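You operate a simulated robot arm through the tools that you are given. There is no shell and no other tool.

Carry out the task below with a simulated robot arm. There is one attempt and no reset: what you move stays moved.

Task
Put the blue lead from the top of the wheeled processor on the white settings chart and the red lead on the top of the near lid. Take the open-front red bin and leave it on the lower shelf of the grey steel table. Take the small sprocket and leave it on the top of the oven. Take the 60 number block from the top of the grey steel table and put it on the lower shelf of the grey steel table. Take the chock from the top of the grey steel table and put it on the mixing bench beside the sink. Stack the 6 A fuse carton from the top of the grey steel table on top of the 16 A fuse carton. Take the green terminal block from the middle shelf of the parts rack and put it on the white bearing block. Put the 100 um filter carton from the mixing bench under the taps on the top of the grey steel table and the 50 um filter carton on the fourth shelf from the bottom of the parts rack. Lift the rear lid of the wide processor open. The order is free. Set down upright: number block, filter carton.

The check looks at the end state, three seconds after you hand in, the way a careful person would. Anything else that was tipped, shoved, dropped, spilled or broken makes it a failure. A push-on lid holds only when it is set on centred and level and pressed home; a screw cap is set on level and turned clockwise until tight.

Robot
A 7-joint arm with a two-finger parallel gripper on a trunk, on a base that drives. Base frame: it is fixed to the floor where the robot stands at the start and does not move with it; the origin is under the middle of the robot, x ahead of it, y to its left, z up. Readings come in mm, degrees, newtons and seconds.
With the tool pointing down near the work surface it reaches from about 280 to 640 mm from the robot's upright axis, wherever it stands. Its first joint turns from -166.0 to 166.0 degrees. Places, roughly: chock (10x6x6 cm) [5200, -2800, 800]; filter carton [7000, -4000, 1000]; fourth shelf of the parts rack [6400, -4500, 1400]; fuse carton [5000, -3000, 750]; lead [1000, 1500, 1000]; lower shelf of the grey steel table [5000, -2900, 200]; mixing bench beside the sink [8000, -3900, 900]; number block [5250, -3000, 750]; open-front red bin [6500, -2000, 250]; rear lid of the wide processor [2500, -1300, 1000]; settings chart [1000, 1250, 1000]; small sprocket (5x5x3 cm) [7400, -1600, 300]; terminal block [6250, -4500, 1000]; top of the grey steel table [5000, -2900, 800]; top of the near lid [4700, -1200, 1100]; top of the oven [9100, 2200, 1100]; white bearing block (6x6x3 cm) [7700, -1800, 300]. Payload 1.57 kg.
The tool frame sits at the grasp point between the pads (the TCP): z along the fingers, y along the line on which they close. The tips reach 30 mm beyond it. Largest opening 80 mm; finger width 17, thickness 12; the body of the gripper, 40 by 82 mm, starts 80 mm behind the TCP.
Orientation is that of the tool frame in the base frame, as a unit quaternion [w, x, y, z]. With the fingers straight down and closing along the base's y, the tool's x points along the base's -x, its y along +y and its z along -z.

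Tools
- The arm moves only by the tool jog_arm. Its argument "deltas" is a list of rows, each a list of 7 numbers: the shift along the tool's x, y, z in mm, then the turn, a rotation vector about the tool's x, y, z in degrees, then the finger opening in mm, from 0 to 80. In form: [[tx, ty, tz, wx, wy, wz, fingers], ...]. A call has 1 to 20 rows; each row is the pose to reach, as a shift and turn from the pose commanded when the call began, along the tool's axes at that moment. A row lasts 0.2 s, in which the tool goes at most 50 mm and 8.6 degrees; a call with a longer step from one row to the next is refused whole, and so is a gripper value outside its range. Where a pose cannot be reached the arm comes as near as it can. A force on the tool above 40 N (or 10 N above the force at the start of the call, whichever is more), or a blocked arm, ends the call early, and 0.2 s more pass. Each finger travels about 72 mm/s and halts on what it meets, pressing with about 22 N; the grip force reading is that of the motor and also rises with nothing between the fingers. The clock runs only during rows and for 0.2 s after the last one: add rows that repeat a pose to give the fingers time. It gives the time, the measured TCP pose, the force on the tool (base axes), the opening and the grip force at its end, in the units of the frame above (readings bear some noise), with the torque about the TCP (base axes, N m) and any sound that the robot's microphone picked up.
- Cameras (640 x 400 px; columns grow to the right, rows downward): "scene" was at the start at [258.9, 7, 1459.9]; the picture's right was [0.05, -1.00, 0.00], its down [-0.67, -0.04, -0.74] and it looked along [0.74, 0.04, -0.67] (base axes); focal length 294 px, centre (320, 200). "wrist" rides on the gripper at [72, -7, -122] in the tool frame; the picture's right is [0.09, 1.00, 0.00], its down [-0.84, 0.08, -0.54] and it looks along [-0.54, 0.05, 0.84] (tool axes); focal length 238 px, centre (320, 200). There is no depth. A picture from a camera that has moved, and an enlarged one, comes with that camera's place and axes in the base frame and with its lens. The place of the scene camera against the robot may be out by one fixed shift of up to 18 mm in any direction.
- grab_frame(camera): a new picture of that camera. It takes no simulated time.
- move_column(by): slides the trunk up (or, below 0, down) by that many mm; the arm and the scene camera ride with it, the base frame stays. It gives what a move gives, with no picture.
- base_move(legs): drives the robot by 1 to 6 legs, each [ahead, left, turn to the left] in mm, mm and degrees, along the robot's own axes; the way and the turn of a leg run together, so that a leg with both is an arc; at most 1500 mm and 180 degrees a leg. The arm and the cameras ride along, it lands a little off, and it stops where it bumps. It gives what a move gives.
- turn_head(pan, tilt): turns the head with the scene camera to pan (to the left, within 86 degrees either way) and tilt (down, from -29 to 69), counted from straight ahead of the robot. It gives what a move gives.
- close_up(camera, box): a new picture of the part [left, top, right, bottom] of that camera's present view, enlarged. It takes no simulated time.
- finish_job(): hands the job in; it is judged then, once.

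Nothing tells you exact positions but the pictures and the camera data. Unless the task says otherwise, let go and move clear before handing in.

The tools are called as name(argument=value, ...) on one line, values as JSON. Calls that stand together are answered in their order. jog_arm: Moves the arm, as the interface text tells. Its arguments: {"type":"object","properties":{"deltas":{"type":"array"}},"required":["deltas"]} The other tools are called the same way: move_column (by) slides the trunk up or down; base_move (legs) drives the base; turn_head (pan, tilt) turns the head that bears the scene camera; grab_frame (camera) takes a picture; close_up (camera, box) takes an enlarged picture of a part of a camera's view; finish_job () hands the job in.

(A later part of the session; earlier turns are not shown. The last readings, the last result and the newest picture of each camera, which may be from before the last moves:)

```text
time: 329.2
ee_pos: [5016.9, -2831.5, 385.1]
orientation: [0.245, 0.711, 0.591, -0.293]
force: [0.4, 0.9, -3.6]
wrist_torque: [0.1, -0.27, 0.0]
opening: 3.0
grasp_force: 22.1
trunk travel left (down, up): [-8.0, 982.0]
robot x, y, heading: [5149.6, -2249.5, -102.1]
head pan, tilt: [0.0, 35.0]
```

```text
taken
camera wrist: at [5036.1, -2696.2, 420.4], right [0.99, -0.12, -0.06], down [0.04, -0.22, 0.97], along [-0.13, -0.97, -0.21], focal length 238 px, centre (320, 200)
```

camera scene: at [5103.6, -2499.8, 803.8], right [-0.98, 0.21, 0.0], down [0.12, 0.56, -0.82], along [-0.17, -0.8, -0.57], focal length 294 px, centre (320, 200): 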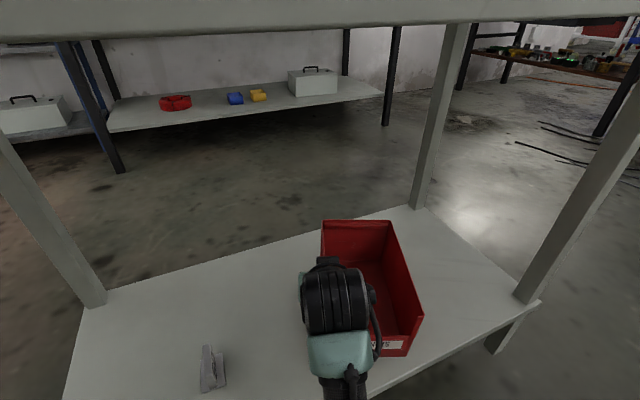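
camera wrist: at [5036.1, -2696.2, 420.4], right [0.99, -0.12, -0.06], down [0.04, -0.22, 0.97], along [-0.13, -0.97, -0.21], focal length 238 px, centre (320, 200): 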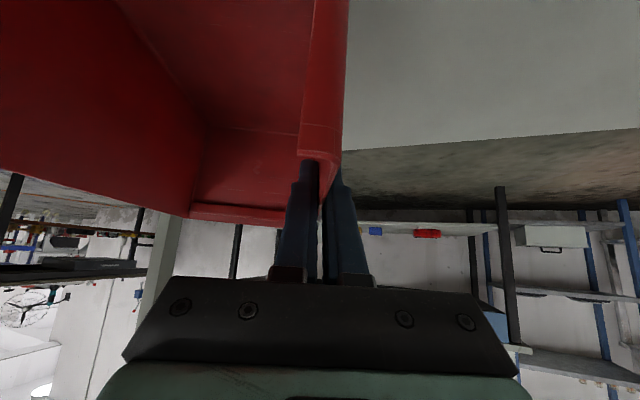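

jog_arm(deltas=[[9, 0, 9, 0, 0, 0, 0], [18, 0, 18, 0, 0, 0, 0], [24, 0, 24, 0, 0, 0, 0], [26, 0, 26, 0, 0, 0, 0], [28, 0, 28, 0, 0, 0, 0], [28, 0, 28, 0, 0, 0, 0]])

grab_frame(camera="scene")

```text
time: 330.6
ee_pos: [5017.7, -2831.9, 345.8]
orientation: [0.245, 0.711, 0.59, -0.294]
force: [0.4, 0.8, -3.3]
wrist_torque: [0.06, -0.27, -0.03]
opening: 3.0
grasp_force: 21.5
trunk travel left (down, up): [-8.0, 982.0]
robot x, y, heading: [5154.7, -2247.7, -102.2]
head pan, tilt: [0.0, 35.0]
```

```text
taken
camera scene: at [5103.5, -2499.9, 803.8], right [-0.98, 0.21, 0.0], down [0.12, 0.56, -0.82], along [-0.17, -0.8, -0.57], focal length 294 px, centre (320, 200)
```

scene: 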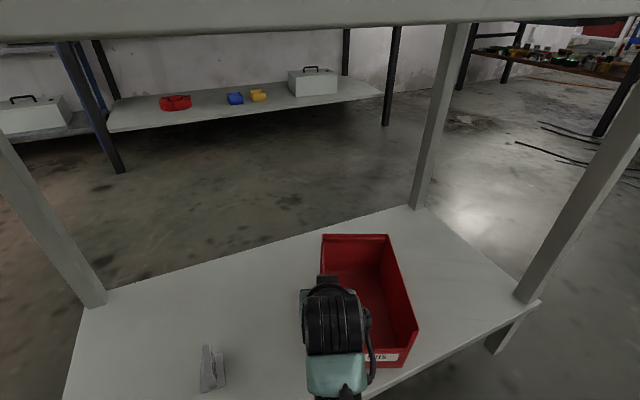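

jog_arm(deltas=[[1.5, 0, 1.5, 0, 0, 0, 0], [3, 0, 3, 0, 0, 0, 0], [4.5, 0, 4.5, 0, 0, 0, 0], [6, 0, 6, 0, 0, 0, 0], [6, 0, 6, 0, 0, 0, 0]])

```text
time: 331.8
ee_pos: [5016.7, -2832.7, 337.7]
orientation: [0.245, 0.711, 0.59, -0.294]
force: [-0.3, -0.6, -3.2]
wrist_torque: [0.07, -0.23, -0.03]
opening: 2.7
grasp_force: 21.5
trunk travel left (down, up): [-8.0, 982.0]
robot x, y, heading: [5151.1, -2249.5, -102.5]
head pan, tilt: [0.0, 35.0]
```

jog_arm(deltas=[[1.5, 0, 1.5, 0, 0, 0, 0], [3, 0, 3, 0, 0, 0, 0], [4.5, 0, 4.5, 0, 0, 0, 0], [6, 0, 6, 0, 0, 0, 0], [6, 0, 6, 0, 0, 0, 0]])

```text
time: 333.0
ee_pos: [5018.1, -2833.4, 332.5]
orientation: [0.247, 0.709, 0.59, -0.297]
force: [1.9, 4.6, 16.5]
wrist_torque: [-0.15, 0.69, -0.13]
opening: 3.3
grasp_force: 22.2
trunk travel left (down, up): [-8.0, 982.0]
robot x, y, heading: [5152.8, -2244.7, -102.1]
head pan, tilt: [0.0, 35.0]
```

Bin rests on the shelf. Releasing and withdrawing along the tool axis.

jog_arm(deltas=[[-2, 0, -2, 0, 0, 0, 3], [-2, 0, -2, 0, 0, 0, 8], [-2, 0, -2, 0, 0, 0, 16], [-2, 0, -2, 0, 0, 0, 26], [-2, 0, -2, 0, 0, 0, 26], [-2, 0, -30, 0, 0, 0, 26], [-2, 0, -70, 0, 0, 0, 26], [-2, 0, -110, 0, 0, 0, 26]])

grab_frame(camera="scene")

grab_frame(camera="wrist")

```text
time: 334.8
ee_pos: [5032.1, -2755.9, 408.2]
orientation: [0.244, 0.711, 0.59, -0.293]
force: [-0.4, -0.6, 0.0]
wrist_torque: [-0.02, 0.01, -0.02]
opening: 25.9
grasp_force: 0.0
trunk travel left (down, up): [-8.0, 982.0]
robot x, y, heading: [5150.3, -2250.5, -101.9]
head pan, tilt: [0.0, 35.0]
```

```text
taken
camera scene: at [5103.6, -2499.7, 803.8], right [-0.98, 0.21, 0.0], down [0.12, 0.56, -0.82], along [-0.17, -0.8, -0.57], focal length 294 px, centre (320, 200)
```

scene: 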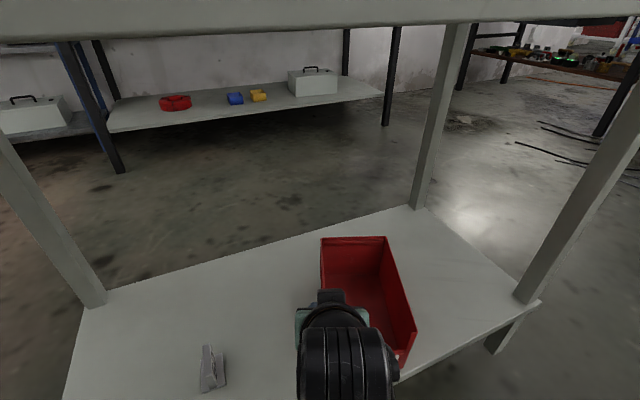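

```text
taken
camera wrist: at [5050.3, -2621.4, 442.9], right [0.99, -0.12, -0.06], down [0.04, -0.22, 0.97], along [-0.13, -0.97, -0.22], focal length 238 px, centre (320, 200)
```

wrist: 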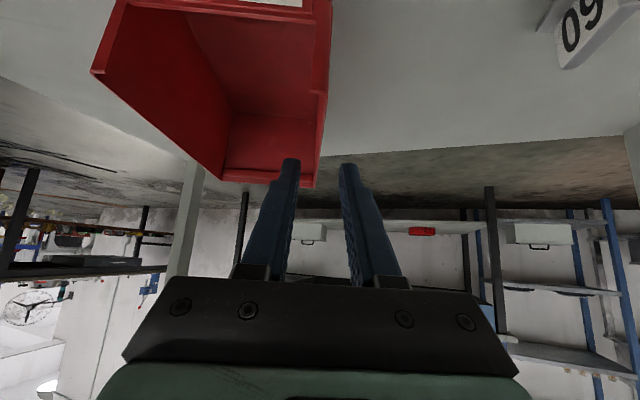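

Bin is placed on the lower shelf. Now back out, restore the tool-down posture, raise the trunk and pick the chock.

base_move(legs=[[-420, 0, 0]])

jog_arm(deltas=[[-14, 2, -12, 0, 7.5, 0, 40], [-28, 4, -24, 0, 15, 0, 60], [-42, 6, -36, 0, 22.5, 0, 80], [-56, 8, -48, 0, 30, 0, 80], [-70, 10, -60, 0, 37.5, 0, 80], [-84, 12, -72, 0, 45, 0, 80], [-84, 12, -72, 0, 45, 0, 80]])

move_column(by=400)

move_column(by=250)

grab_frame(camera="scene")

```text
time: 337.4
ee_pos: [5120.5, -2347.5, 408.6]
orientation: [0.245, 0.71, 0.591, -0.293]
force: [0.6, -0.7, 0.6]
wrist_torque: [0.01, -0.01, 0.0]
opening: 26.0
grasp_force: 0.1
trunk travel left (down, up): [-8.0, 982.0]
robot x, y, heading: [5237.1, -1840.7, -102.2]
head pan, tilt: [0.0, 35.0]
```

```text
time: 339.0
ee_pos: [5130.7, -2359.1, 518.4]
orientation: [-0.001, 0.769, 0.639, 0.001]
force: [0.8, 0.9, 0.4]
wrist_torque: [-0.01, -0.01, 0.01]
opening: 80.0
grasp_force: 0.0
out of reach, approached as far as the arm can: row 2
trunk travel left (down, up): [-8.0, 982.0]
robot x, y, heading: [5239.7, -1836.5, -102.2]
head pan, tilt: [0.0, 35.0]
```

```text
time: 342.8
ee_pos: [5131.0, -2359.1, 918.5]
orientation: [-0.001, 0.768, 0.64, 0.001]
force: [0.1, -0.3, 0.1]
wrist_torque: [0.01, 0.01, 0.01]
opening: 80.0
grasp_force: 0.1
trunk travel left (down, up): [-408.0, 582.0]
robot x, y, heading: [5237.3, -1840.4, -102.1]
head pan, tilt: [0.0, 35.0]
```

```text
time: 345.4
ee_pos: [5130.8, -2359.5, 1168.2]
orientation: [-0.001, 0.768, 0.64, 0.0]
force: [-0.6, 0.8, -0.1]
wrist_torque: [-0.03, 0.04, 0.01]
opening: 79.7
grasp_force: 0.1
trunk travel left (down, up): [-658.0, 332.0]
robot x, y, heading: [5239.0, -1837.8, -102.1]
head pan, tilt: [0.0, 35.0]
```

```text
taken
camera scene: at [5192.2, -2091.0, 1453.8], right [-0.98, 0.21, 0.0], down [0.12, 0.56, -0.82], along [-0.17, -0.8, -0.57], focal length 294 px, centre (320, 200)
```

scene: 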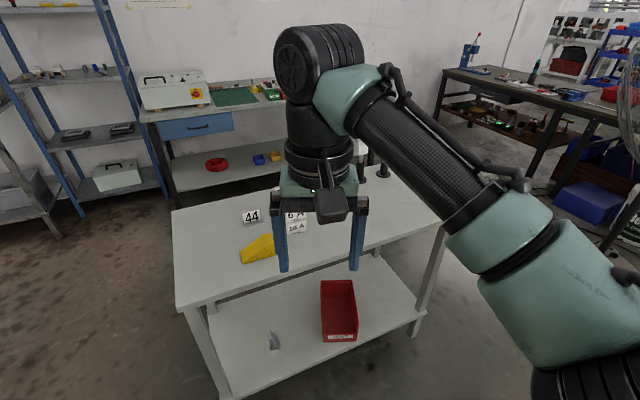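

base_move(legs=[[440, 0, 0]])

grab_frame(camera="wrist")

turn_head(pan=20, tilt=55)

grab_frame(camera="scene")

```text
time: 348.1
ee_pos: [5041.5, -2791.3, 1167.8]
orientation: [-0.001, 0.767, 0.641, 0.0]
force: [0.1, 0.2, -0.6]
wrist_torque: [-0.01, -0.02, 0.02]
opening: 80.1
grasp_force: 0.0
trunk travel left (down, up): [-658.0, 332.0]
robot x, y, heading: [5149.8, -2272.3, -101.9]
head pan, tilt: [0.0, 35.0]
```

```text
taken
camera wrist: at [5046.7, -2720.1, 1289.1], right [1.0, -0.09, 0.0], down [-0.07, -0.84, 0.54], along [-0.05, -0.54, -0.84], focal length 238 px, centre (320, 200)
```

wrist: 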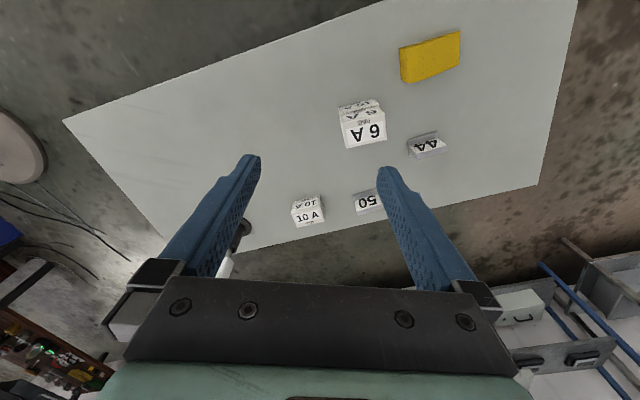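

```text
time: 348.9
ee_pos: [5040.6, -2790.4, 1166.6]
orientation: [-0.001, 0.767, 0.641, 0.001]
force: [-0.7, -0.2, -0.2]
wrist_torque: [0.03, -0.01, -0.03]
opening: 80.3
grasp_force: 0.1
trunk travel left (down, up): [-658.0, 332.0]
robot x, y, heading: [5147.0, -2272.3, -102.2]
head pan, tilt: [20.0, 55.0]
```

```text
taken
camera scene: at [5129.2, -2508.0, 1425.7], right [-0.99, -0.14, 0.0], down [-0.11, 0.81, -0.57], along [0.08, -0.57, -0.82], focal length 294 px, centre (320, 200)
```

scene: 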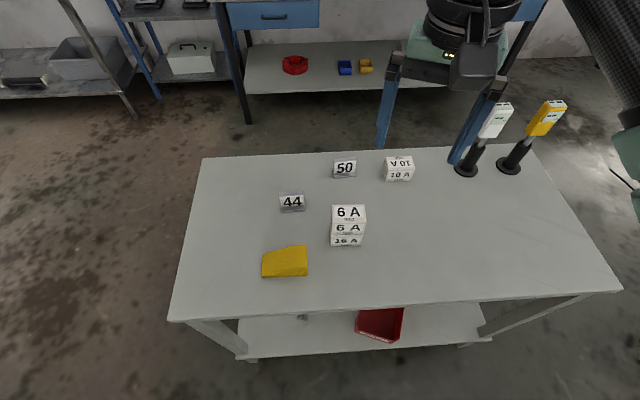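

jog_arm(deltas=[[7.5, 18, 10, 0, 0, 7.8, 80], [15, 36, 20, 0, 0, 15.6, 80], [22.5, 54, 40, 0, 0, 23.3, 80], [30, 72, 60, 0, 0, 31.1, 80], [37.5, 90, 80, 0, 0, 38.9, 80], [45, 108, 100, 0, 0, 46.7, 80], [52.5, 126, 120, 0, 0, 54.4, 80], [60, 144, 140, 0, 0, 62.2, 80], [67.3, 162.6, 167, 0, 0, 70, 80], [67.3, 162.6, 167, 0, 0, 70, 80]])

grab_frame(camera="wrist")

```text
time: 351.1
ee_pos: [5211.9, -2752.6, 1000.9]
orientation: [0.0, 0.996, 0.084, 0.001]
force: [0.6, -0.1, -1.0]
wrist_torque: [-0.01, 0.03, 0.03]
opening: 79.9
grasp_force: 0.1
trunk travel left (down, up): [-658.0, 332.0]
robot x, y, heading: [5145.1, -2269.4, -102.0]
head pan, tilt: [20.0, 55.0]
```

```text
taken
camera wrist: at [5282.8, -2734.9, 1122.3], right [0.26, -0.97, 0.0], down [-0.81, -0.22, 0.54], along [-0.52, -0.14, -0.84], focal length 238 px, centre (320, 200)
```

wrist: 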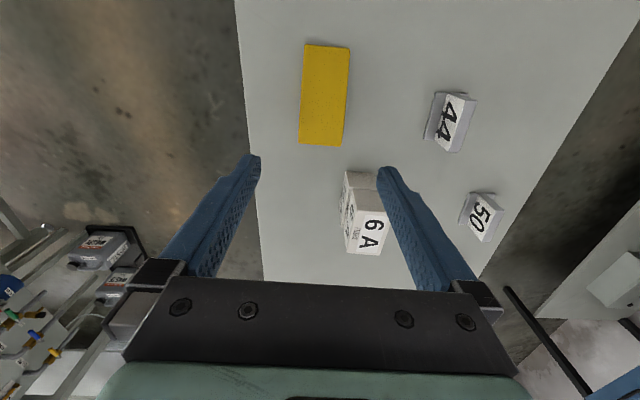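

jog_arm(deltas=[[-2, 4.5, 45, 0, 0, -1.4, 80], [-4, 4.5, 90, 0, 0, -1.4, 80], [-4, 4.5, 105, 0, 0, -1.4, 80], [-4, 4.5, 105, 0, 0, -1.4, 80]])

grab_frame(camera="wrist")

```text
time: 352.1
ee_pos: [5209.3, -2758.9, 896.6]
orientation: [-0.002, 0.995, 0.096, 0.001]
force: [-0.4, 0.3, 0.0]
wrist_torque: [0.01, 0.02, 0.0]
opening: 80.1
grasp_force: 0.0
trunk travel left (down, up): [-658.0, 332.0]
robot x, y, heading: [5148.3, -2273.3, -102.0]
head pan, tilt: [20.0, 55.0]
```

```text
taken
camera wrist: at [5279.4, -2738.2, 1017.0], right [0.28, -0.96, 0.0], down [-0.81, -0.24, 0.54], along [-0.52, -0.15, -0.84], focal length 238 px, centre (320, 200)
```

wrist: 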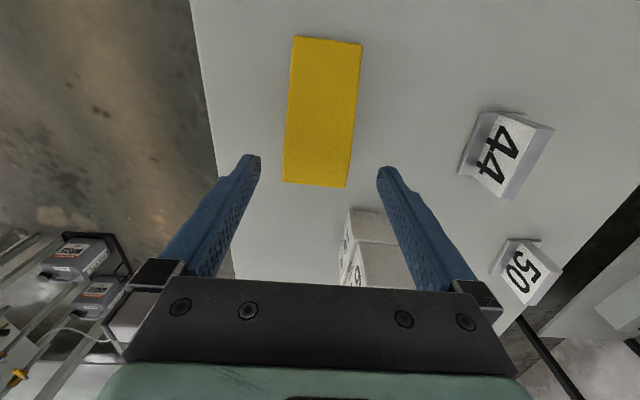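

jog_arm(deltas=[[0, 0, 10, 0, 0, 5, 80], [0, 0, 25, 0, 0, 5, 80], [0, 0, 40, 0, 0, 5, 80], [0, 0, 40, 0, 0, 5, 80]])

grab_frame(camera="wrist")

```text
time: 353.1
ee_pos: [5209.5, -2758.5, 854.5]
orientation: [-0.001, 0.999, 0.054, 0.0]
force: [0.6, 0.0, 0.3]
wrist_torque: [0.03, 0.02, 0.01]
opening: 80.2
grasp_force: 0.1
trunk travel left (down, up): [-658.0, 332.0]
robot x, y, heading: [5147.8, -2275.0, -102.2]
head pan, tilt: [20.0, 55.0]
```

```text
taken
camera wrist: at [5280.6, -2744.1, 976.7], right [0.2, -0.98, 0.0], down [-0.82, -0.17, 0.54], along [-0.53, -0.11, -0.84], focal length 238 px, centre (320, 200)
```

wrist: 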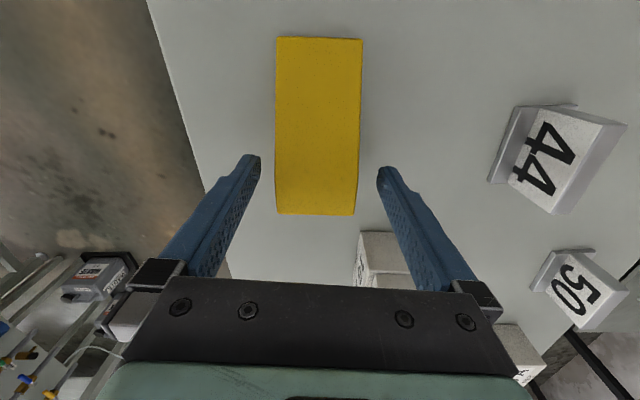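

jog_arm(deltas=[[0, -0.7, 12, 0, 0, 0, 80], [0, -0.7, 12, 0, 0, 0, 70], [0, -0.7, 12, 0, 0, 0, 60], [0, -0.7, 12, 0, 0, 0, 50], [0, -0.7, 12, 0, 0, 0, 40], [0, -0.7, 12, 0, 0, 0, 40]])

jog_arm(deltas=[[0, 0, -10, 0, 0, 0, 40], [0, 0, -40, 0, 0, 0, 40], [0, 0, -80, 0, 0, 0, 40], [0, 0, -120, 0, 0, 0, 40], [0, 0, -160, 0, 0, 0, 40]])

grab_frame(camera="wrist")

```text
time: 354.5
ee_pos: [5208.9, -2757.6, 843.8]
orientation: [-0.002, 0.999, 0.054, 0.0]
force: [-0.4, 1.5, 0.4]
wrist_torque: [0.1, 0.0, 0.04]
opening: 52.7
grasp_force: 21.5
trunk travel left (down, up): [-658.0, 332.0]
robot x, y, heading: [5148.6, -2274.3, -101.9]
head pan, tilt: [20.0, 55.0]
```

```text
time: 355.7
ee_pos: [5209.0, -2756.6, 1002.5]
orientation: [-0.002, 0.999, 0.053, 0.0]
force: [0.2, -0.5, -1.8]
wrist_torque: [-0.01, 0.05, 0.04]
opening: 52.8
grasp_force: 22.2
trunk travel left (down, up): [-658.0, 332.0]
robot x, y, heading: [5147.5, -2272.4, -102.0]
head pan, tilt: [20.0, 55.0]
```

```text
taken
camera wrist: at [5280.4, -2742.9, 1124.9], right [0.2, -0.98, 0.0], down [-0.82, -0.17, 0.54], along [-0.53, -0.1, -0.84], focal length 238 px, centre (320, 200)
```

wrist: 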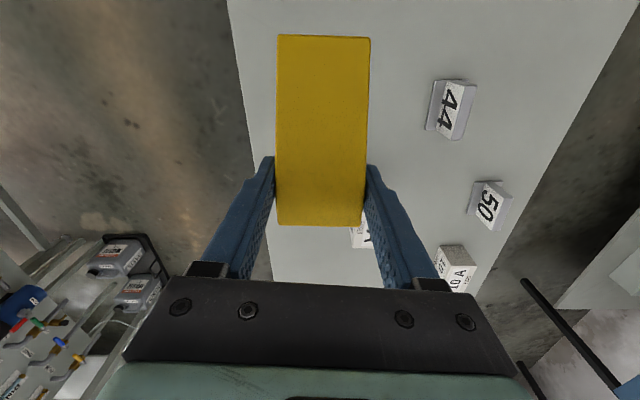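

Chock held. Backing off and driving toward the mixing bench.

move_column(by=100)

base_move(legs=[[-300, 0, 0], [0, 0, 67], [1450, 0, 0]])

turn_head(pan=-20, tilt=20)

grab_frame(camera="scene")

turn_head(pan=-75, tilt=10)

grab_frame(camera="scene")

```text
time: 357.0
ee_pos: [5209.6, -2756.8, 1103.5]
orientation: [-0.001, 0.998, 0.055, 0.001]
force: [-0.3, 0.5, -2.2]
wrist_torque: [0.0, 0.04, -0.02]
opening: 52.8
grasp_force: 22.1
trunk travel left (down, up): [-758.0, 232.0]
robot x, y, heading: [5148.1, -2274.3, -102.3]
head pan, tilt: [20.0, 55.0]
```

```text
time: 368.8
ee_pos: [6852.7, -2965.7, 1104.1]
orientation: [-0.001, 0.809, 0.588, 0.0]
force: [-0.6, 0.1, -2.3]
wrist_torque: [-0.05, 0.0, 0.03]
opening: 52.3
grasp_force: 21.8
trunk travel left (down, up): [-758.0, 232.0]
robot x, y, heading: [6388.9, -2822.8, -36.2]
head pan, tilt: [20.0, 55.0]
```

```text
time: 369.8
ee_pos: [6853.6, -2966.1, 1104.7]
orientation: [-0.001, 0.809, 0.588, 0.001]
force: [0.9, 0.7, -2.2]
wrist_torque: [0.01, 0.01, -0.02]
opening: 52.3
grasp_force: 22.2
trunk travel left (down, up): [-758.0, 232.0]
robot x, y, heading: [6386.0, -2823.3, -36.0]
head pan, tilt: [-20.0, 20.0]
```

```text
taken
camera scene: at [6581.6, -2998.0, 1577.6], right [-0.83, -0.56, 0.0], down [-0.19, 0.28, -0.94], along [0.52, -0.78, -0.34], focal length 294 px, centre (320, 200)
```

scene: 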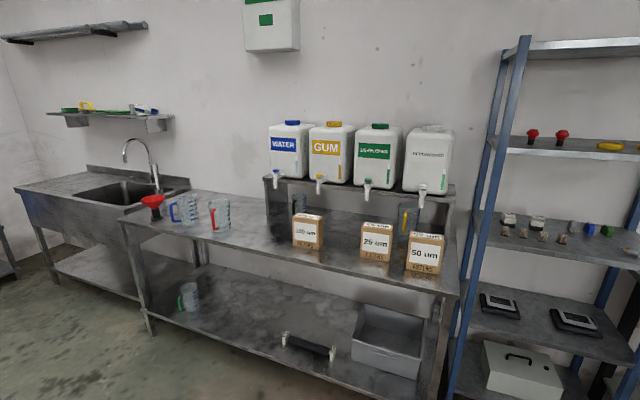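

```text
time: 371.1
ee_pos: [6853.2, -2966.2, 1103.8]
orientation: [-0.001, 0.809, 0.588, 0.0]
force: [-0.1, 0.1, -2.3]
wrist_torque: [-0.03, 0.07, 0.0]
opening: 52.2
grasp_force: 22.1
trunk travel left (down, up): [-758.0, 232.0]
robot x, y, heading: [6385.0, -2822.3, -36.0]
head pan, tilt: [-75.0, 10.0]
```

```text
taken
camera scene: at [6496.2, -3007.5, 1593.9], right [-0.93, 0.36, 0.0], down [0.06, 0.16, -0.98], along [-0.35, -0.92, -0.17], focal length 294 px, centre (320, 200)
```

scene: 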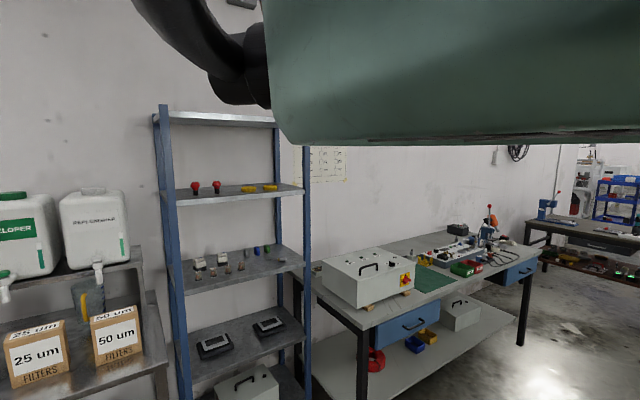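

The mixing bench (front edge from about (8326,-3639) to (6714,-3993)), its cartons, the cups beside the sink and the blue rack are clear. I'll place the chock between the two measuring cups. Driving there.

base_move(legs=[[0, 0, 28], [1400, 0, 0], [315, 0, 0], [0, 0, -94]])

turn_head(pan=0, tilt=35)

grab_frame(camera="scene")

```text
time: 385.2
ee_pos: [8150.8, -3552.3, 1103.9]
orientation: [-0.001, 0.999, 0.052, 0.001]
force: [0.1, 0.1, -2.7]
wrist_torque: [0.0, 0.02, -0.02]
opening: 51.9
grasp_force: 22.2
trunk travel left (down, up): [-758.0, 232.0]
robot x, y, heading: [8093.5, -3070.8, -102.0]
head pan, tilt: [-75.0, 10.0]
```

```text
time: 386.6
ee_pos: [8150.8, -3550.2, 1102.7]
orientation: [-0.001, 0.999, 0.053, 0.001]
force: [-0.9, 0.6, -2.6]
wrist_torque: [0.01, 0.03, 0.04]
opening: 51.8
grasp_force: 21.7
trunk travel left (down, up): [-758.0, 232.0]
robot x, y, heading: [8090.8, -3070.2, -102.2]
head pan, tilt: [0.0, 35.0]
```

```text
taken
camera scene: at [8043.3, -3317.6, 1553.8], right [-0.98, 0.21, 0.0], down [0.12, 0.56, -0.82], along [-0.17, -0.8, -0.57], focal length 294 px, centre (320, 200)
```

scene: 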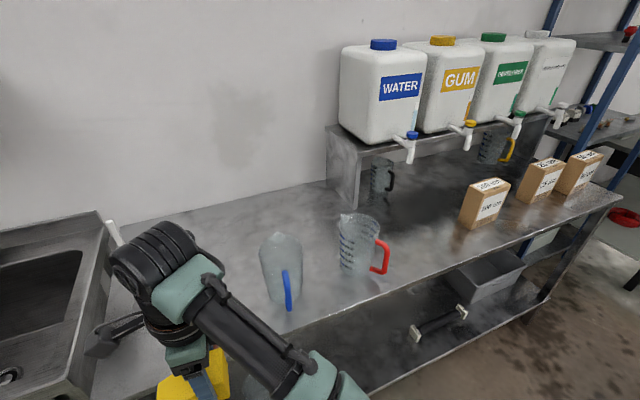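

jog_arm(deltas=[[-19, 1, 0, 0, 0, -8, 40], [-38, 2, 0, 0, 0, -16, 40], [-57, 3, 0, 0, 0, -24, 40], [-76, 4, 0, 0, 0, -32, 40], [-95, 5, 0, 0, 0, -40, 40], [-114, 6, 0, 0, 0, -48, 40], [-133, 7, 0, 0, 0, -56, 40], [-152, 8, 0, 0, 0, -64, 40], [-171.7, 9.6, 0, 0, 0, -71.7, 40], [-171.7, 9.6, 0, 0, 0, -71.7, 40]])

base_move(legs=[[200, 10, 0]])

grab_frame(camera="scene")

grab_frame(camera="wrist")

```text
time: 388.8
ee_pos: [7981.1, -3579.2, 1103.9]
orientation: [0.0, 0.779, 0.627, 0.0]
force: [-0.6, -0.1, -1.5]
wrist_torque: [-0.03, 0.03, -0.01]
opening: 51.8
grasp_force: 22.0
trunk travel left (down, up): [-758.0, 232.0]
robot x, y, heading: [8092.0, -3068.6, -102.0]
head pan, tilt: [0.0, 35.0]
```

```text
time: 390.4
ee_pos: [7949.0, -3778.3, 1103.0]
orientation: [-0.002, 0.779, 0.627, 0.001]
force: [0.6, 0.3, -3.2]
wrist_torque: [-0.02, -0.05, -0.02]
opening: 52.1
grasp_force: 21.5
trunk travel left (down, up): [-758.0, 232.0]
robot x, y, heading: [8058.8, -3268.0, -102.3]
head pan, tilt: [0.0, 35.0]
```

```text
taken
camera scene: at [8011.0, -3515.5, 1553.8], right [-0.98, 0.21, 0.0], down [0.12, 0.56, -0.82], along [-0.17, -0.8, -0.57], focal length 294 px, centre (320, 200)
```

scene: 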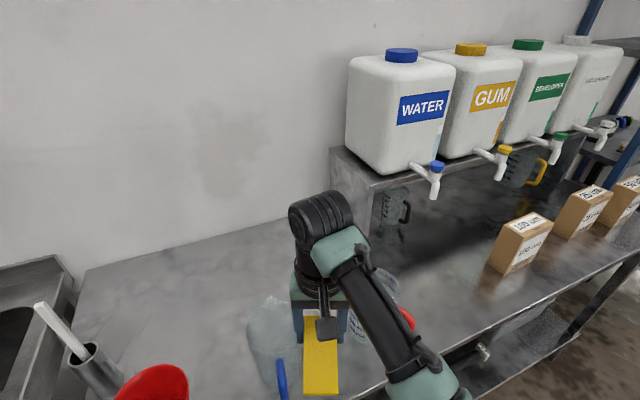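

```text
taken
camera wrist: at [7958.5, -3706.0, 1224.7], right [0.99, -0.12, 0.0], down [-0.1, -0.83, 0.54], along [-0.07, -0.54, -0.84], focal length 238 px, centre (320, 200)
```

wrist: 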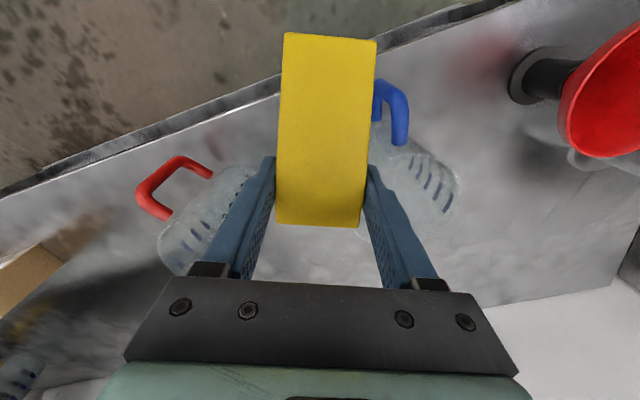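

The gap between the cups is tight; instead I'll set the chock behind the cups, on the clear bench area beside the sink.

base_move(legs=[[125, 0, 0]])

jog_arm(deltas=[[-25, 8, 0, 0, 0, 0, 40], [-50, 16, 0, 0, 0, 0, 40], [-70, 24, 0, 0, 0, 0, 40], [-80, 30, 0, 0, 0, 0, 40], [-80, 30, 0, 0, 0, 0, 40]])

grab_frame(camera="wrist")

turn_head(pan=-5, tilt=50)

grab_frame(camera="scene")

```text
time: 391.7
ee_pos: [7923.6, -3898.1, 1104.7]
orientation: [0.0, 0.778, 0.628, 0.001]
force: [-0.8, -0.4, -1.7]
wrist_torque: [-0.05, 0.0, 0.01]
opening: 51.6
grasp_force: 22.1
trunk travel left (down, up): [-758.0, 232.0]
robot x, y, heading: [8034.9, -3385.5, -102.2]
head pan, tilt: [0.0, 35.0]
```

```text
time: 392.9
ee_pos: [7936.2, -3983.6, 1103.5]
orientation: [-0.001, 0.779, 0.627, 0.001]
force: [0.3, 0.1, -2.4]
wrist_torque: [-0.05, 0.03, -0.01]
opening: 51.7
grasp_force: 21.8
trunk travel left (down, up): [-758.0, 232.0]
robot x, y, heading: [8031.7, -3385.5, -101.8]
head pan, tilt: [0.0, 35.0]
```

```text
taken
camera wrist: at [7945.2, -3911.1, 1224.6], right [0.99, -0.12, 0.0], down [-0.1, -0.83, 0.54], along [-0.07, -0.54, -0.84], focal length 238 px, centre (320, 200)
```

wrist: 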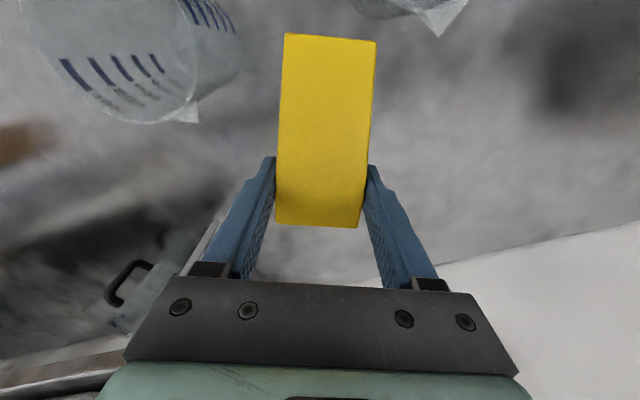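

```text
time: 393.7
ee_pos: [7935.9, -3980.8, 1104.0]
orientation: [0.0, 0.779, 0.628, 0.001]
force: [0.7, 0.1, -2.0]
wrist_torque: [-0.01, -0.01, -0.02]
opening: 51.8
grasp_force: 22.3
trunk travel left (down, up): [-758.0, 232.0]
robot x, y, heading: [8035.1, -3379.4, -102.0]
head pan, tilt: [-5.0, 50.0]
```

```text
taken
camera scene: at [7981.1, -3623.4, 1532.1], right [-0.96, 0.29, 0.0], down [0.22, 0.73, -0.64], along [-0.19, -0.61, -0.77], focal length 294 px, centre (320, 200)
```

scene: 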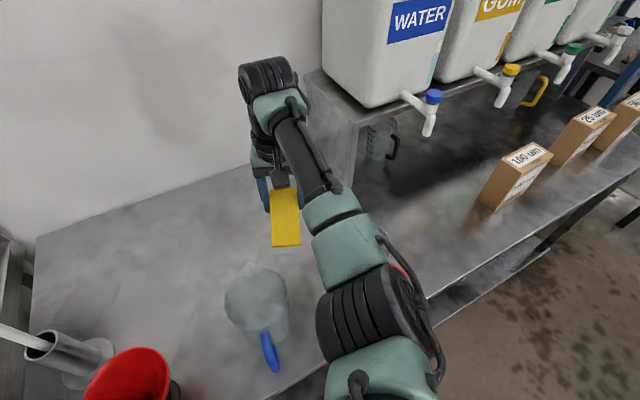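

move_column(by=-120)

grab_frame(camera="wrist")

grab_frame(camera="scene")

```text
time: 395.2
ee_pos: [7935.7, -3982.1, 983.7]
orientation: [-0.001, 0.779, 0.627, 0.001]
force: [-0.1, 0.1, -1.5]
wrist_torque: [-0.02, 0.0, -0.02]
opening: 51.9
grasp_force: 22.0
trunk travel left (down, up): [-638.0, 352.0]
robot x, y, heading: [8030.3, -3387.4, -102.0]
head pan, tilt: [-5.0, 50.0]
```

```text
taken
camera wrist: at [7945.3, -3910.9, 1104.7], right [0.99, -0.12, 0.0], down [-0.1, -0.83, 0.54], along [-0.07, -0.54, -0.84], focal length 238 px, centre (320, 200)
```

wrist: 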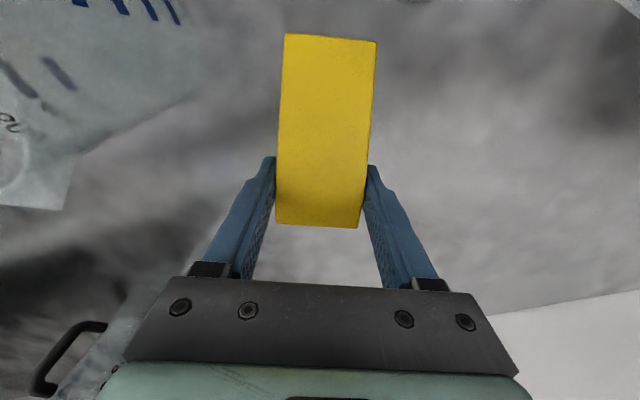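

```text
taken
camera scene: at [7981.1, -3623.2, 1412.1], right [-0.96, 0.29, 0.0], down [0.23, 0.73, -0.64], along [-0.19, -0.61, -0.77], focal length 294 px, centre (320, 200)
```

scene: 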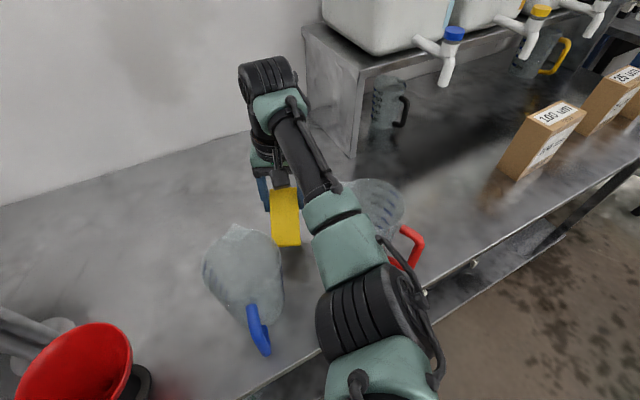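

move_column(by=-25)

jog_arm(deltas=[[0, 0, 3, 0, 0, 0, 40], [0, 0, 6, 0, 0, 0, 40], [0, 0, 9, 0, 0, 0, 40], [0, 0, 12, 0, 0, 0, 40], [0, 0, 12, 0, 0, 0, 40]])

```text
time: 395.9
ee_pos: [7935.8, -3981.4, 959.2]
orientation: [0.0, 0.779, 0.627, 0.0]
force: [0.0, 0.0, -2.3]
wrist_torque: [-0.04, 0.03, 0.0]
opening: 51.6
grasp_force: 22.3
trunk travel left (down, up): [-613.0, 377.0]
robot x, y, heading: [8032.7, -3387.8, -102.0]
head pan, tilt: [-5.0, 50.0]
```

```text
time: 397.1
ee_pos: [7935.4, -3982.0, 947.0]
orientation: [-0.001, 0.779, 0.627, 0.001]
force: [0.1, -0.4, -2.1]
wrist_torque: [-0.04, 0.04, -0.03]
opening: 51.7
grasp_force: 21.7
trunk travel left (down, up): [-613.0, 377.0]
robot x, y, heading: [8032.0, -3382.9, -102.1]
head pan, tilt: [-5.0, 50.0]
```

jog_arm(deltas=[[0, 0, 2.5, 0, 0, 0, 40], [0, 0, 5, 0, 0, 0, 40], [0, 0, 7.5, 0, 0, 0, 40], [0, 0, 10, 0, 0, 0, 40], [0, 0, 12.5, 0, 0, 0, 40], [0, 0, 15, 0, 0, 0, 40]])

grab_frame(camera="wrist")

```text
time: 398.5
ee_pos: [7937.2, -3982.6, 932.0]
orientation: [0.0, 0.778, 0.628, 0.001]
force: [0.4, -0.7, -1.7]
wrist_torque: [-0.01, 0.0, 0.01]
opening: 51.8
grasp_force: 22.0
trunk travel left (down, up): [-613.0, 377.0]
robot x, y, heading: [8034.9, -3386.5, -102.2]
head pan, tilt: [-5.0, 50.0]
```

```text
taken
camera wrist: at [7945.4, -3910.8, 1052.4], right [0.99, -0.12, 0.0], down [-0.1, -0.84, 0.54], along [-0.07, -0.54, -0.84], focal length 238 px, centre (320, 200)
```

wrist: 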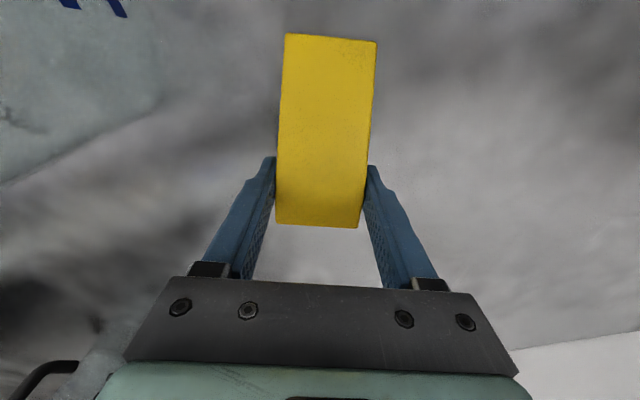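

jog_arm(deltas=[[0, 0, 3, 0, 0, 0, 40], [0, 0, 6, 0, 0, 0, 40], [0, 0, 9, 0, 0, 0, 40], [0, 0, 12, 0, 0, 0, 40], [0, 0, 15, 0, 0, 0, 40], [0, 0, 18, 0, 0, 0, 40]])

```text
time: 399.9
ee_pos: [7935.3, -3982.2, 921.9]
orientation: [0.005, 0.778, 0.628, -0.005]
force: [0.2, 1.4, 35.5]
wrist_torque: [0.17, 0.67, 0.06]
opening: 51.9
grasp_force: 21.6
trunk travel left (down, up): [-613.0, 377.0]
robot x, y, heading: [8033.0, -3384.0, -102.0]
head pan, tilt: [-5.0, 50.0]
```

jog_arm(deltas=[[0, 0, -9, 0, 0, 0, 50], [0, 0, -9, 0, 0, 0, 52], [0, 0, -9, 0, 0, 0, 57], [0, 0, -9, 0, 0, 0, 64], [0, 0, -9, 0, 0, 0, 70], [0, 0, -9, 0, 0, 0, 70], [0, 0, -30, 0, 0, 0, 70], [0, 0, -70, 0, 0, 0, 70], [0, 0, -100, 0, 0, 0, 70]])

move_column(by=150)

grab_frame(camera="wrist")

grab_frame(camera="scene")

```text
time: 401.9
ee_pos: [7936.1, -3980.7, 1014.2]
orientation: [0.0, 0.779, 0.627, 0.001]
force: [-0.1, -0.6, 0.2]
wrist_torque: [0.01, 0.01, -0.04]
opening: 70.2
grasp_force: 0.0
trunk travel left (down, up): [-613.0, 377.0]
robot x, y, heading: [8032.4, -3387.4, -102.4]
head pan, tilt: [-5.0, 50.0]
```

```text
time: 403.6
ee_pos: [7935.9, -3982.0, 1164.1]
orientation: [-0.001, 0.779, 0.627, 0.0]
force: [0.3, 0.2, 0.0]
wrist_torque: [0.0, -0.02, 0.0]
opening: 69.8
grasp_force: 0.1
trunk travel left (down, up): [-763.0, 227.0]
robot x, y, heading: [8034.5, -3389.5, -102.3]
head pan, tilt: [-5.0, 50.0]
```

```text
taken
camera wrist: at [7945.4, -3910.8, 1285.0], right [0.99, -0.12, 0.0], down [-0.1, -0.83, 0.54], along [-0.07, -0.54, -0.84], focal length 238 px, centre (320, 200)
```

wrist: 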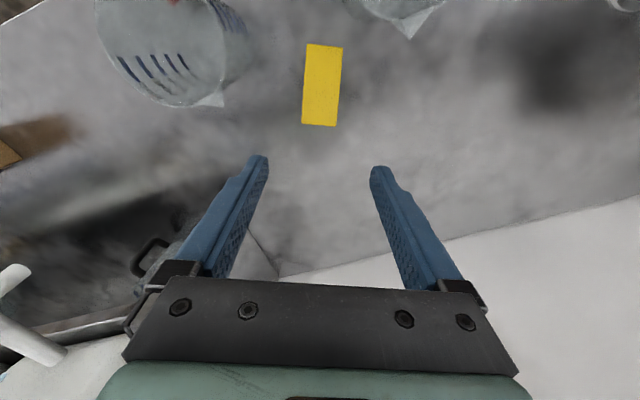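

```text
taken
camera scene: at [7981.1, -3623.1, 1537.1], right [-0.96, 0.29, 0.0], down [0.23, 0.73, -0.64], along [-0.19, -0.61, -0.77], focal length 294 px, centre (320, 200)
```

scene: 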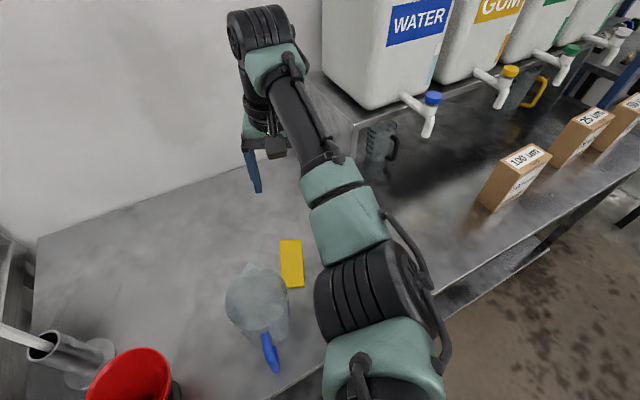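

Chock is set down well clear of the cups. Next the 50 µm carton: retract and drive along the bench, squaring to it (heading ≈ -78°).

jog_arm(deltas=[[30, -10, 0, 0, 0, 0, 80], [70, -20, 0, 0, 0, 0, 80], [110, -30, 0, 0, 0, 0, 80], [150, -30, 0, 0, 0, 0, 80], [165, -30, 0, 0, 0, 0, 80]])

base_move(legs=[[-170, 0, 0], [0, 0, 24], [0, -700, 0], [0, -720, 0]])

turn_head(pan=0, tilt=35)

grab_frame(camera="scene")

```text
time: 404.8
ee_pos: [7944.4, -3814.3, 1163.1]
orientation: [-0.001, 0.778, 0.628, 0.001]
force: [-0.9, 0.2, -0.1]
wrist_torque: [0.02, -0.01, 0.0]
opening: 80.0
grasp_force: 0.1
trunk travel left (down, up): [-763.0, 227.0]
robot x, y, heading: [8034.5, -3385.8, -102.1]
head pan, tilt: [-5.0, 50.0]
```

```text
time: 414.5
ee_pos: [6774.3, -3941.6, 1162.7]
orientation: [-0.001, 0.631, 0.776, 0.001]
force: [-1.0, 0.2, -0.2]
wrist_torque: [0.01, 0.0, 0.0]
opening: 80.1
grasp_force: 0.1
trunk travel left (down, up): [-763.0, 227.0]
robot x, y, heading: [6680.9, -3513.6, -78.0]
head pan, tilt: [-5.0, 50.0]
```

```text
time: 415.3
ee_pos: [6773.8, -3942.8, 1162.9]
orientation: [0.0, 0.631, 0.776, 0.001]
force: [-0.7, -0.3, 0.5]
wrist_torque: [0.0, 0.02, -0.03]
opening: 80.2
grasp_force: 0.0
trunk travel left (down, up): [-763.0, 227.0]
robot x, y, heading: [6676.7, -3518.1, -78.3]
head pan, tilt: [0.0, 35.0]
```

```text
taken
camera scene: at [6740.8, -3763.9, 1558.8], right [-0.98, -0.21, 0.0], down [-0.12, 0.56, -0.82], along [0.17, -0.8, -0.57], focal length 294 px, centre (320, 200)
```

scene: 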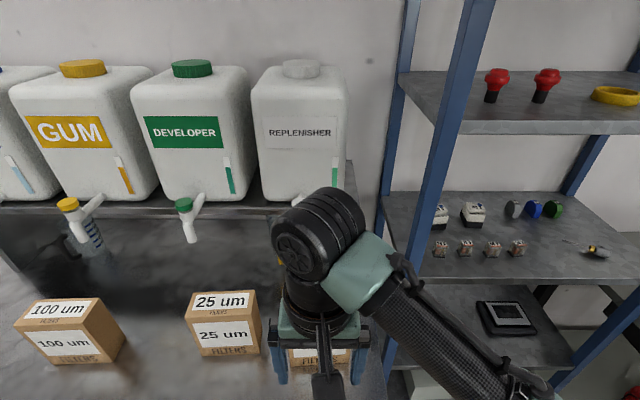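

grab_frame(camera="wrist")

turn_head(pan=-45, tilt=15)

grab_frame(camera="scene")

turn_head(pan=-45, tilt=45)

grab_frame(camera="scene")

```text
taken
camera wrist: at [6752.7, -3874.0, 1284.8], right [0.96, 0.29, 0.0], down [0.25, -0.8, 0.54], along [0.16, -0.52, -0.84], focal length 238 px, centre (320, 200)
```

wrist: 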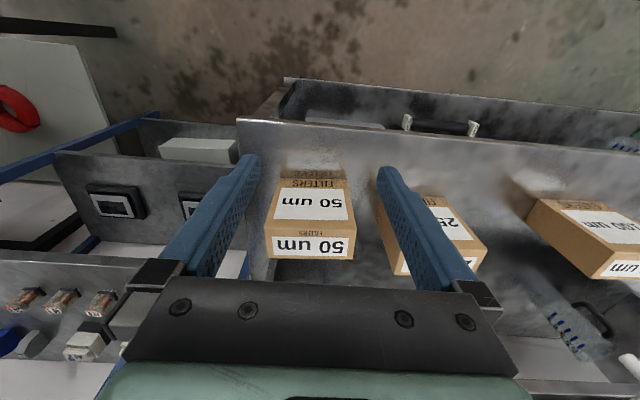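

```text
time: 416.4
ee_pos: [6773.7, -3943.3, 1163.3]
orientation: [-0.001, 0.631, 0.776, 0.001]
force: [0.8, 0.2, -0.7]
wrist_torque: [-0.02, 0.03, 0.01]
opening: 80.2
grasp_force: 0.1
trunk travel left (down, up): [-763.0, 227.0]
robot x, y, heading: [6681.9, -3514.0, -78.1]
head pan, tilt: [-45.0, 15.0]
```

```text
taken
camera scene: at [6671.7, -3756.2, 1590.8], right [-0.84, 0.54, 0.0], down [0.14, 0.22, -0.97], along [-0.53, -0.81, -0.26], focal length 294 px, centre (320, 200)
```

scene: 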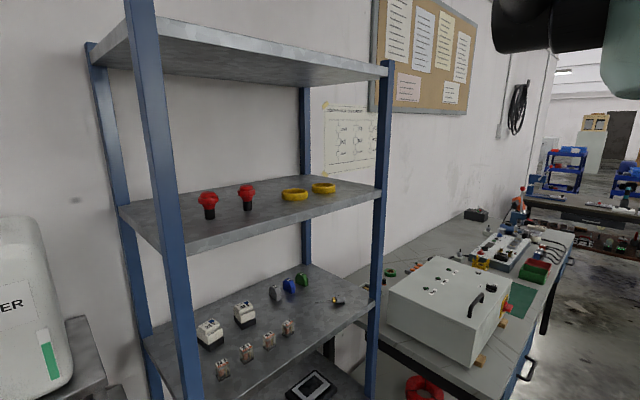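

```text
time: 417.4
ee_pos: [6773.2, -3944.2, 1163.8]
orientation: [0.0, 0.631, 0.776, 0.001]
force: [0.1, 0.5, 0.2]
wrist_torque: [-0.01, -0.02, -0.01]
opening: 80.0
grasp_force: 0.1
trunk travel left (down, up): [-763.0, 227.0]
robot x, y, heading: [6675.0, -3515.9, -78.0]
head pan, tilt: [-45.0, 45.0]
```

```text
taken
camera scene: at [6678.2, -3746.0, 1544.1], right [-0.84, 0.54, 0.0], down [0.38, 0.59, -0.71], along [-0.39, -0.59, -0.71], focal length 294 px, centre (320, 200)
```

scene: 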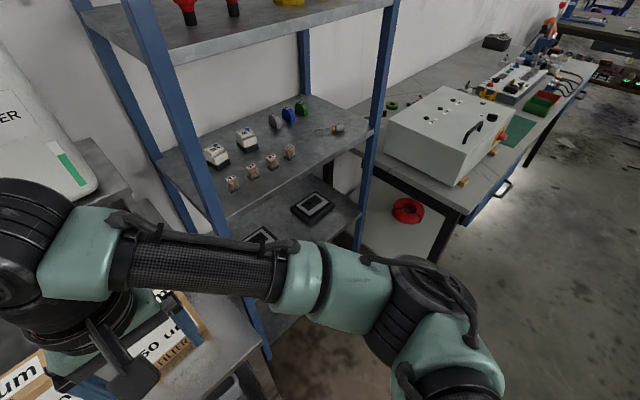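

Before grasping I want precise carton data; moving the gripper forward above it for a better look.

jog_arm(deltas=[[-30, 0, 0, 0, 0, 0, 80], [-60, 0, 0, 0, 0, 0, 80], [-90, 0, 0, 0, 0, 0, 80], [-90, 0, 0, 0, 0, 0, 80]])

grab_frame(camera="wrist")

turn_head(pan=5, tilt=55)

grab_frame(camera="scene")

```text
time: 418.4
ee_pos: [6790.6, -4031.8, 1165.1]
orientation: [0.0, 0.63, 0.777, 0.001]
force: [-0.6, -0.1, 0.0]
wrist_torque: [-0.03, 0.01, -0.01]
opening: 80.0
grasp_force: 0.0
trunk travel left (down, up): [-763.0, 227.0]
robot x, y, heading: [6679.4, -3510.2, -78.3]
head pan, tilt: [-45.0, 45.0]
```

```text
taken
camera wrist: at [6770.0, -3962.9, 1285.3], right [0.96, 0.29, 0.0], down [0.25, -0.8, 0.54], along [0.16, -0.52, -0.84], focal length 238 px, centre (320, 200)
```

wrist: 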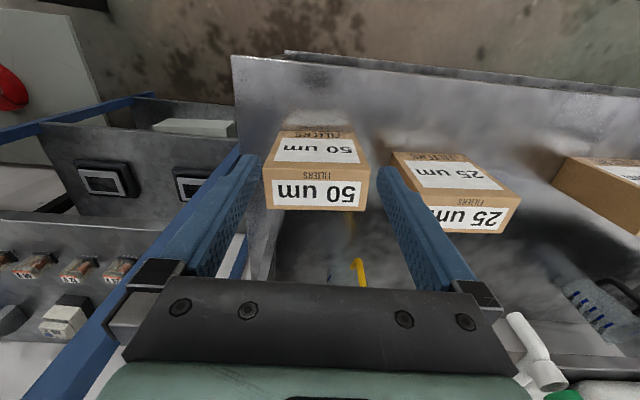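

```text
time: 419.5
ee_pos: [6792.1, -4031.7, 1162.8]
orientation: [-0.001, 0.631, 0.776, 0.001]
force: [-0.3, 0.3, 0.4]
wrist_torque: [-0.01, -0.02, -0.02]
opening: 80.0
grasp_force: 0.0
trunk travel left (down, up): [-763.0, 227.0]
robot x, y, heading: [6678.9, -3516.4, -78.1]
head pan, tilt: [5.0, 55.0]
```

```text
taken
camera scene: at [6743.5, -3746.8, 1530.6], right [-0.96, -0.29, 0.0], down [-0.24, 0.78, -0.57], along [0.17, -0.55, -0.82], focal length 294 px, centre (320, 200)
```

scene: 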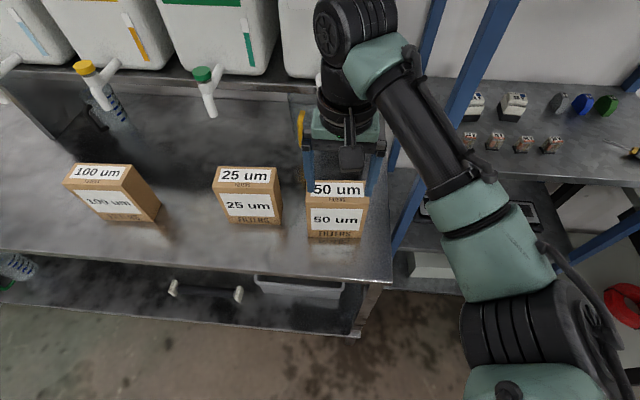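

The carton measures ≈130×59×142 mm, top z≈1022, yaw ≈15°. Before gripping, I'll look at the rack's fourth shelf from the front to choose a free spot.

jog_arm(deltas=[[40, 0, 0, 0, 0, 0, 80], [80, 0, 0, 0, 0, 0, 80], [120, 0, 0, 0, 0, 0, 80], [150, 0, 0, 0, 0, 0, 80]])

move_column(by=220)

base_move(legs=[[0, -330, 0]])

turn_head(pan=-10, tilt=30)

grab_frame(camera="scene")

turn_head(pan=15, tilt=30)

grab_frame(camera="scene")

```text
time: 420.5
ee_pos: [6760.7, -3883.0, 1162.4]
orientation: [0.0, 0.631, 0.776, 0.0]
force: [-0.6, -0.2, 0.9]
wrist_torque: [0.0, 0.0, 0.02]
opening: 79.9
grasp_force: 0.0
trunk travel left (down, up): [-763.0, 227.0]
robot x, y, heading: [6679.8, -3512.2, -78.2]
head pan, tilt: [5.0, 55.0]
```

```text
time: 422.9
ee_pos: [6760.5, -3885.5, 1382.2]
orientation: [0.0, 0.63, 0.776, 0.0]
force: [0.8, 0.7, 0.1]
wrist_torque: [-0.03, 0.01, 0.02]
opening: 79.9
grasp_force: 0.1
trunk travel left (down, up): [-983.0, 7.0]
robot x, y, heading: [6679.6, -3514.4, -78.0]
head pan, tilt: [5.0, 55.0]
```

```text
time: 425.1
ee_pos: [6436.6, -3952.7, 1383.3]
orientation: [-0.001, 0.632, 0.775, 0.0]
force: [0.7, 0.1, 0.1]
wrist_torque: [-0.04, 0.04, 0.0]
opening: 79.8
grasp_force: 0.1
trunk travel left (down, up): [-983.0, 7.0]
robot x, y, heading: [6359.6, -3582.9, -78.2]
head pan, tilt: [5.0, 55.0]
```

```text
time: 425.9
ee_pos: [6436.0, -3952.6, 1381.8]
orientation: [-0.001, 0.633, 0.774, 0.0]
force: [-0.1, -0.1, 0.0]
wrist_torque: [-0.03, 0.02, -0.01]
opening: 80.2
grasp_force: 0.1
trunk travel left (down, up): [-983.0, 7.0]
robot x, y, heading: [6354.5, -3581.6, -78.2]
head pan, tilt: [-10.0, 30.0]
```

```text
taken
camera scene: at [6401.5, -3836.4, 1786.6], right [-1.0, -0.03, 0.0], down [-0.02, 0.5, -0.87], along [0.03, -0.87, -0.5], focal length 294 px, centre (320, 200)
```

scene: 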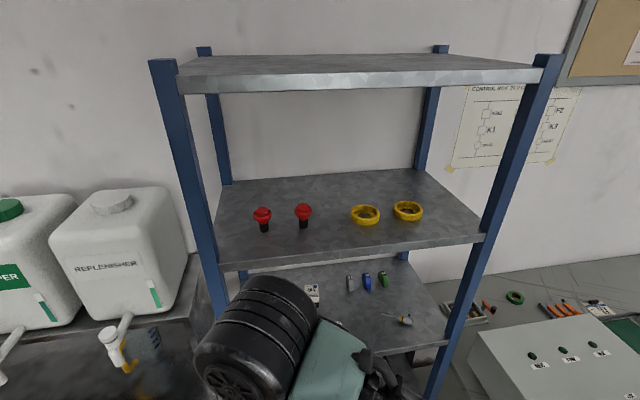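

```text
time: 426.8
ee_pos: [6435.1, -3953.0, 1383.3]
orientation: [-0.001, 0.632, 0.775, 0.001]
force: [0.7, -1.1, 0.0]
wrist_torque: [-0.01, 0.03, 0.0]
opening: 80.0
grasp_force: 0.0
trunk travel left (down, up): [-983.0, 7.0]
robot x, y, heading: [6357.1, -3580.8, -78.3]
head pan, tilt: [15.0, 30.0]
```

```text
taken
camera scene: at [6438.9, -3826.8, 1786.7], right [-0.89, -0.45, 0.0], down [-0.22, 0.45, -0.87], along [0.39, -0.77, -0.5], focal length 294 px, centre (320, 200)
```

scene: 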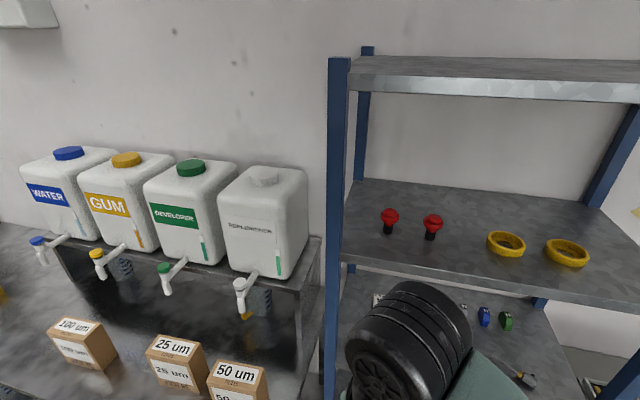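

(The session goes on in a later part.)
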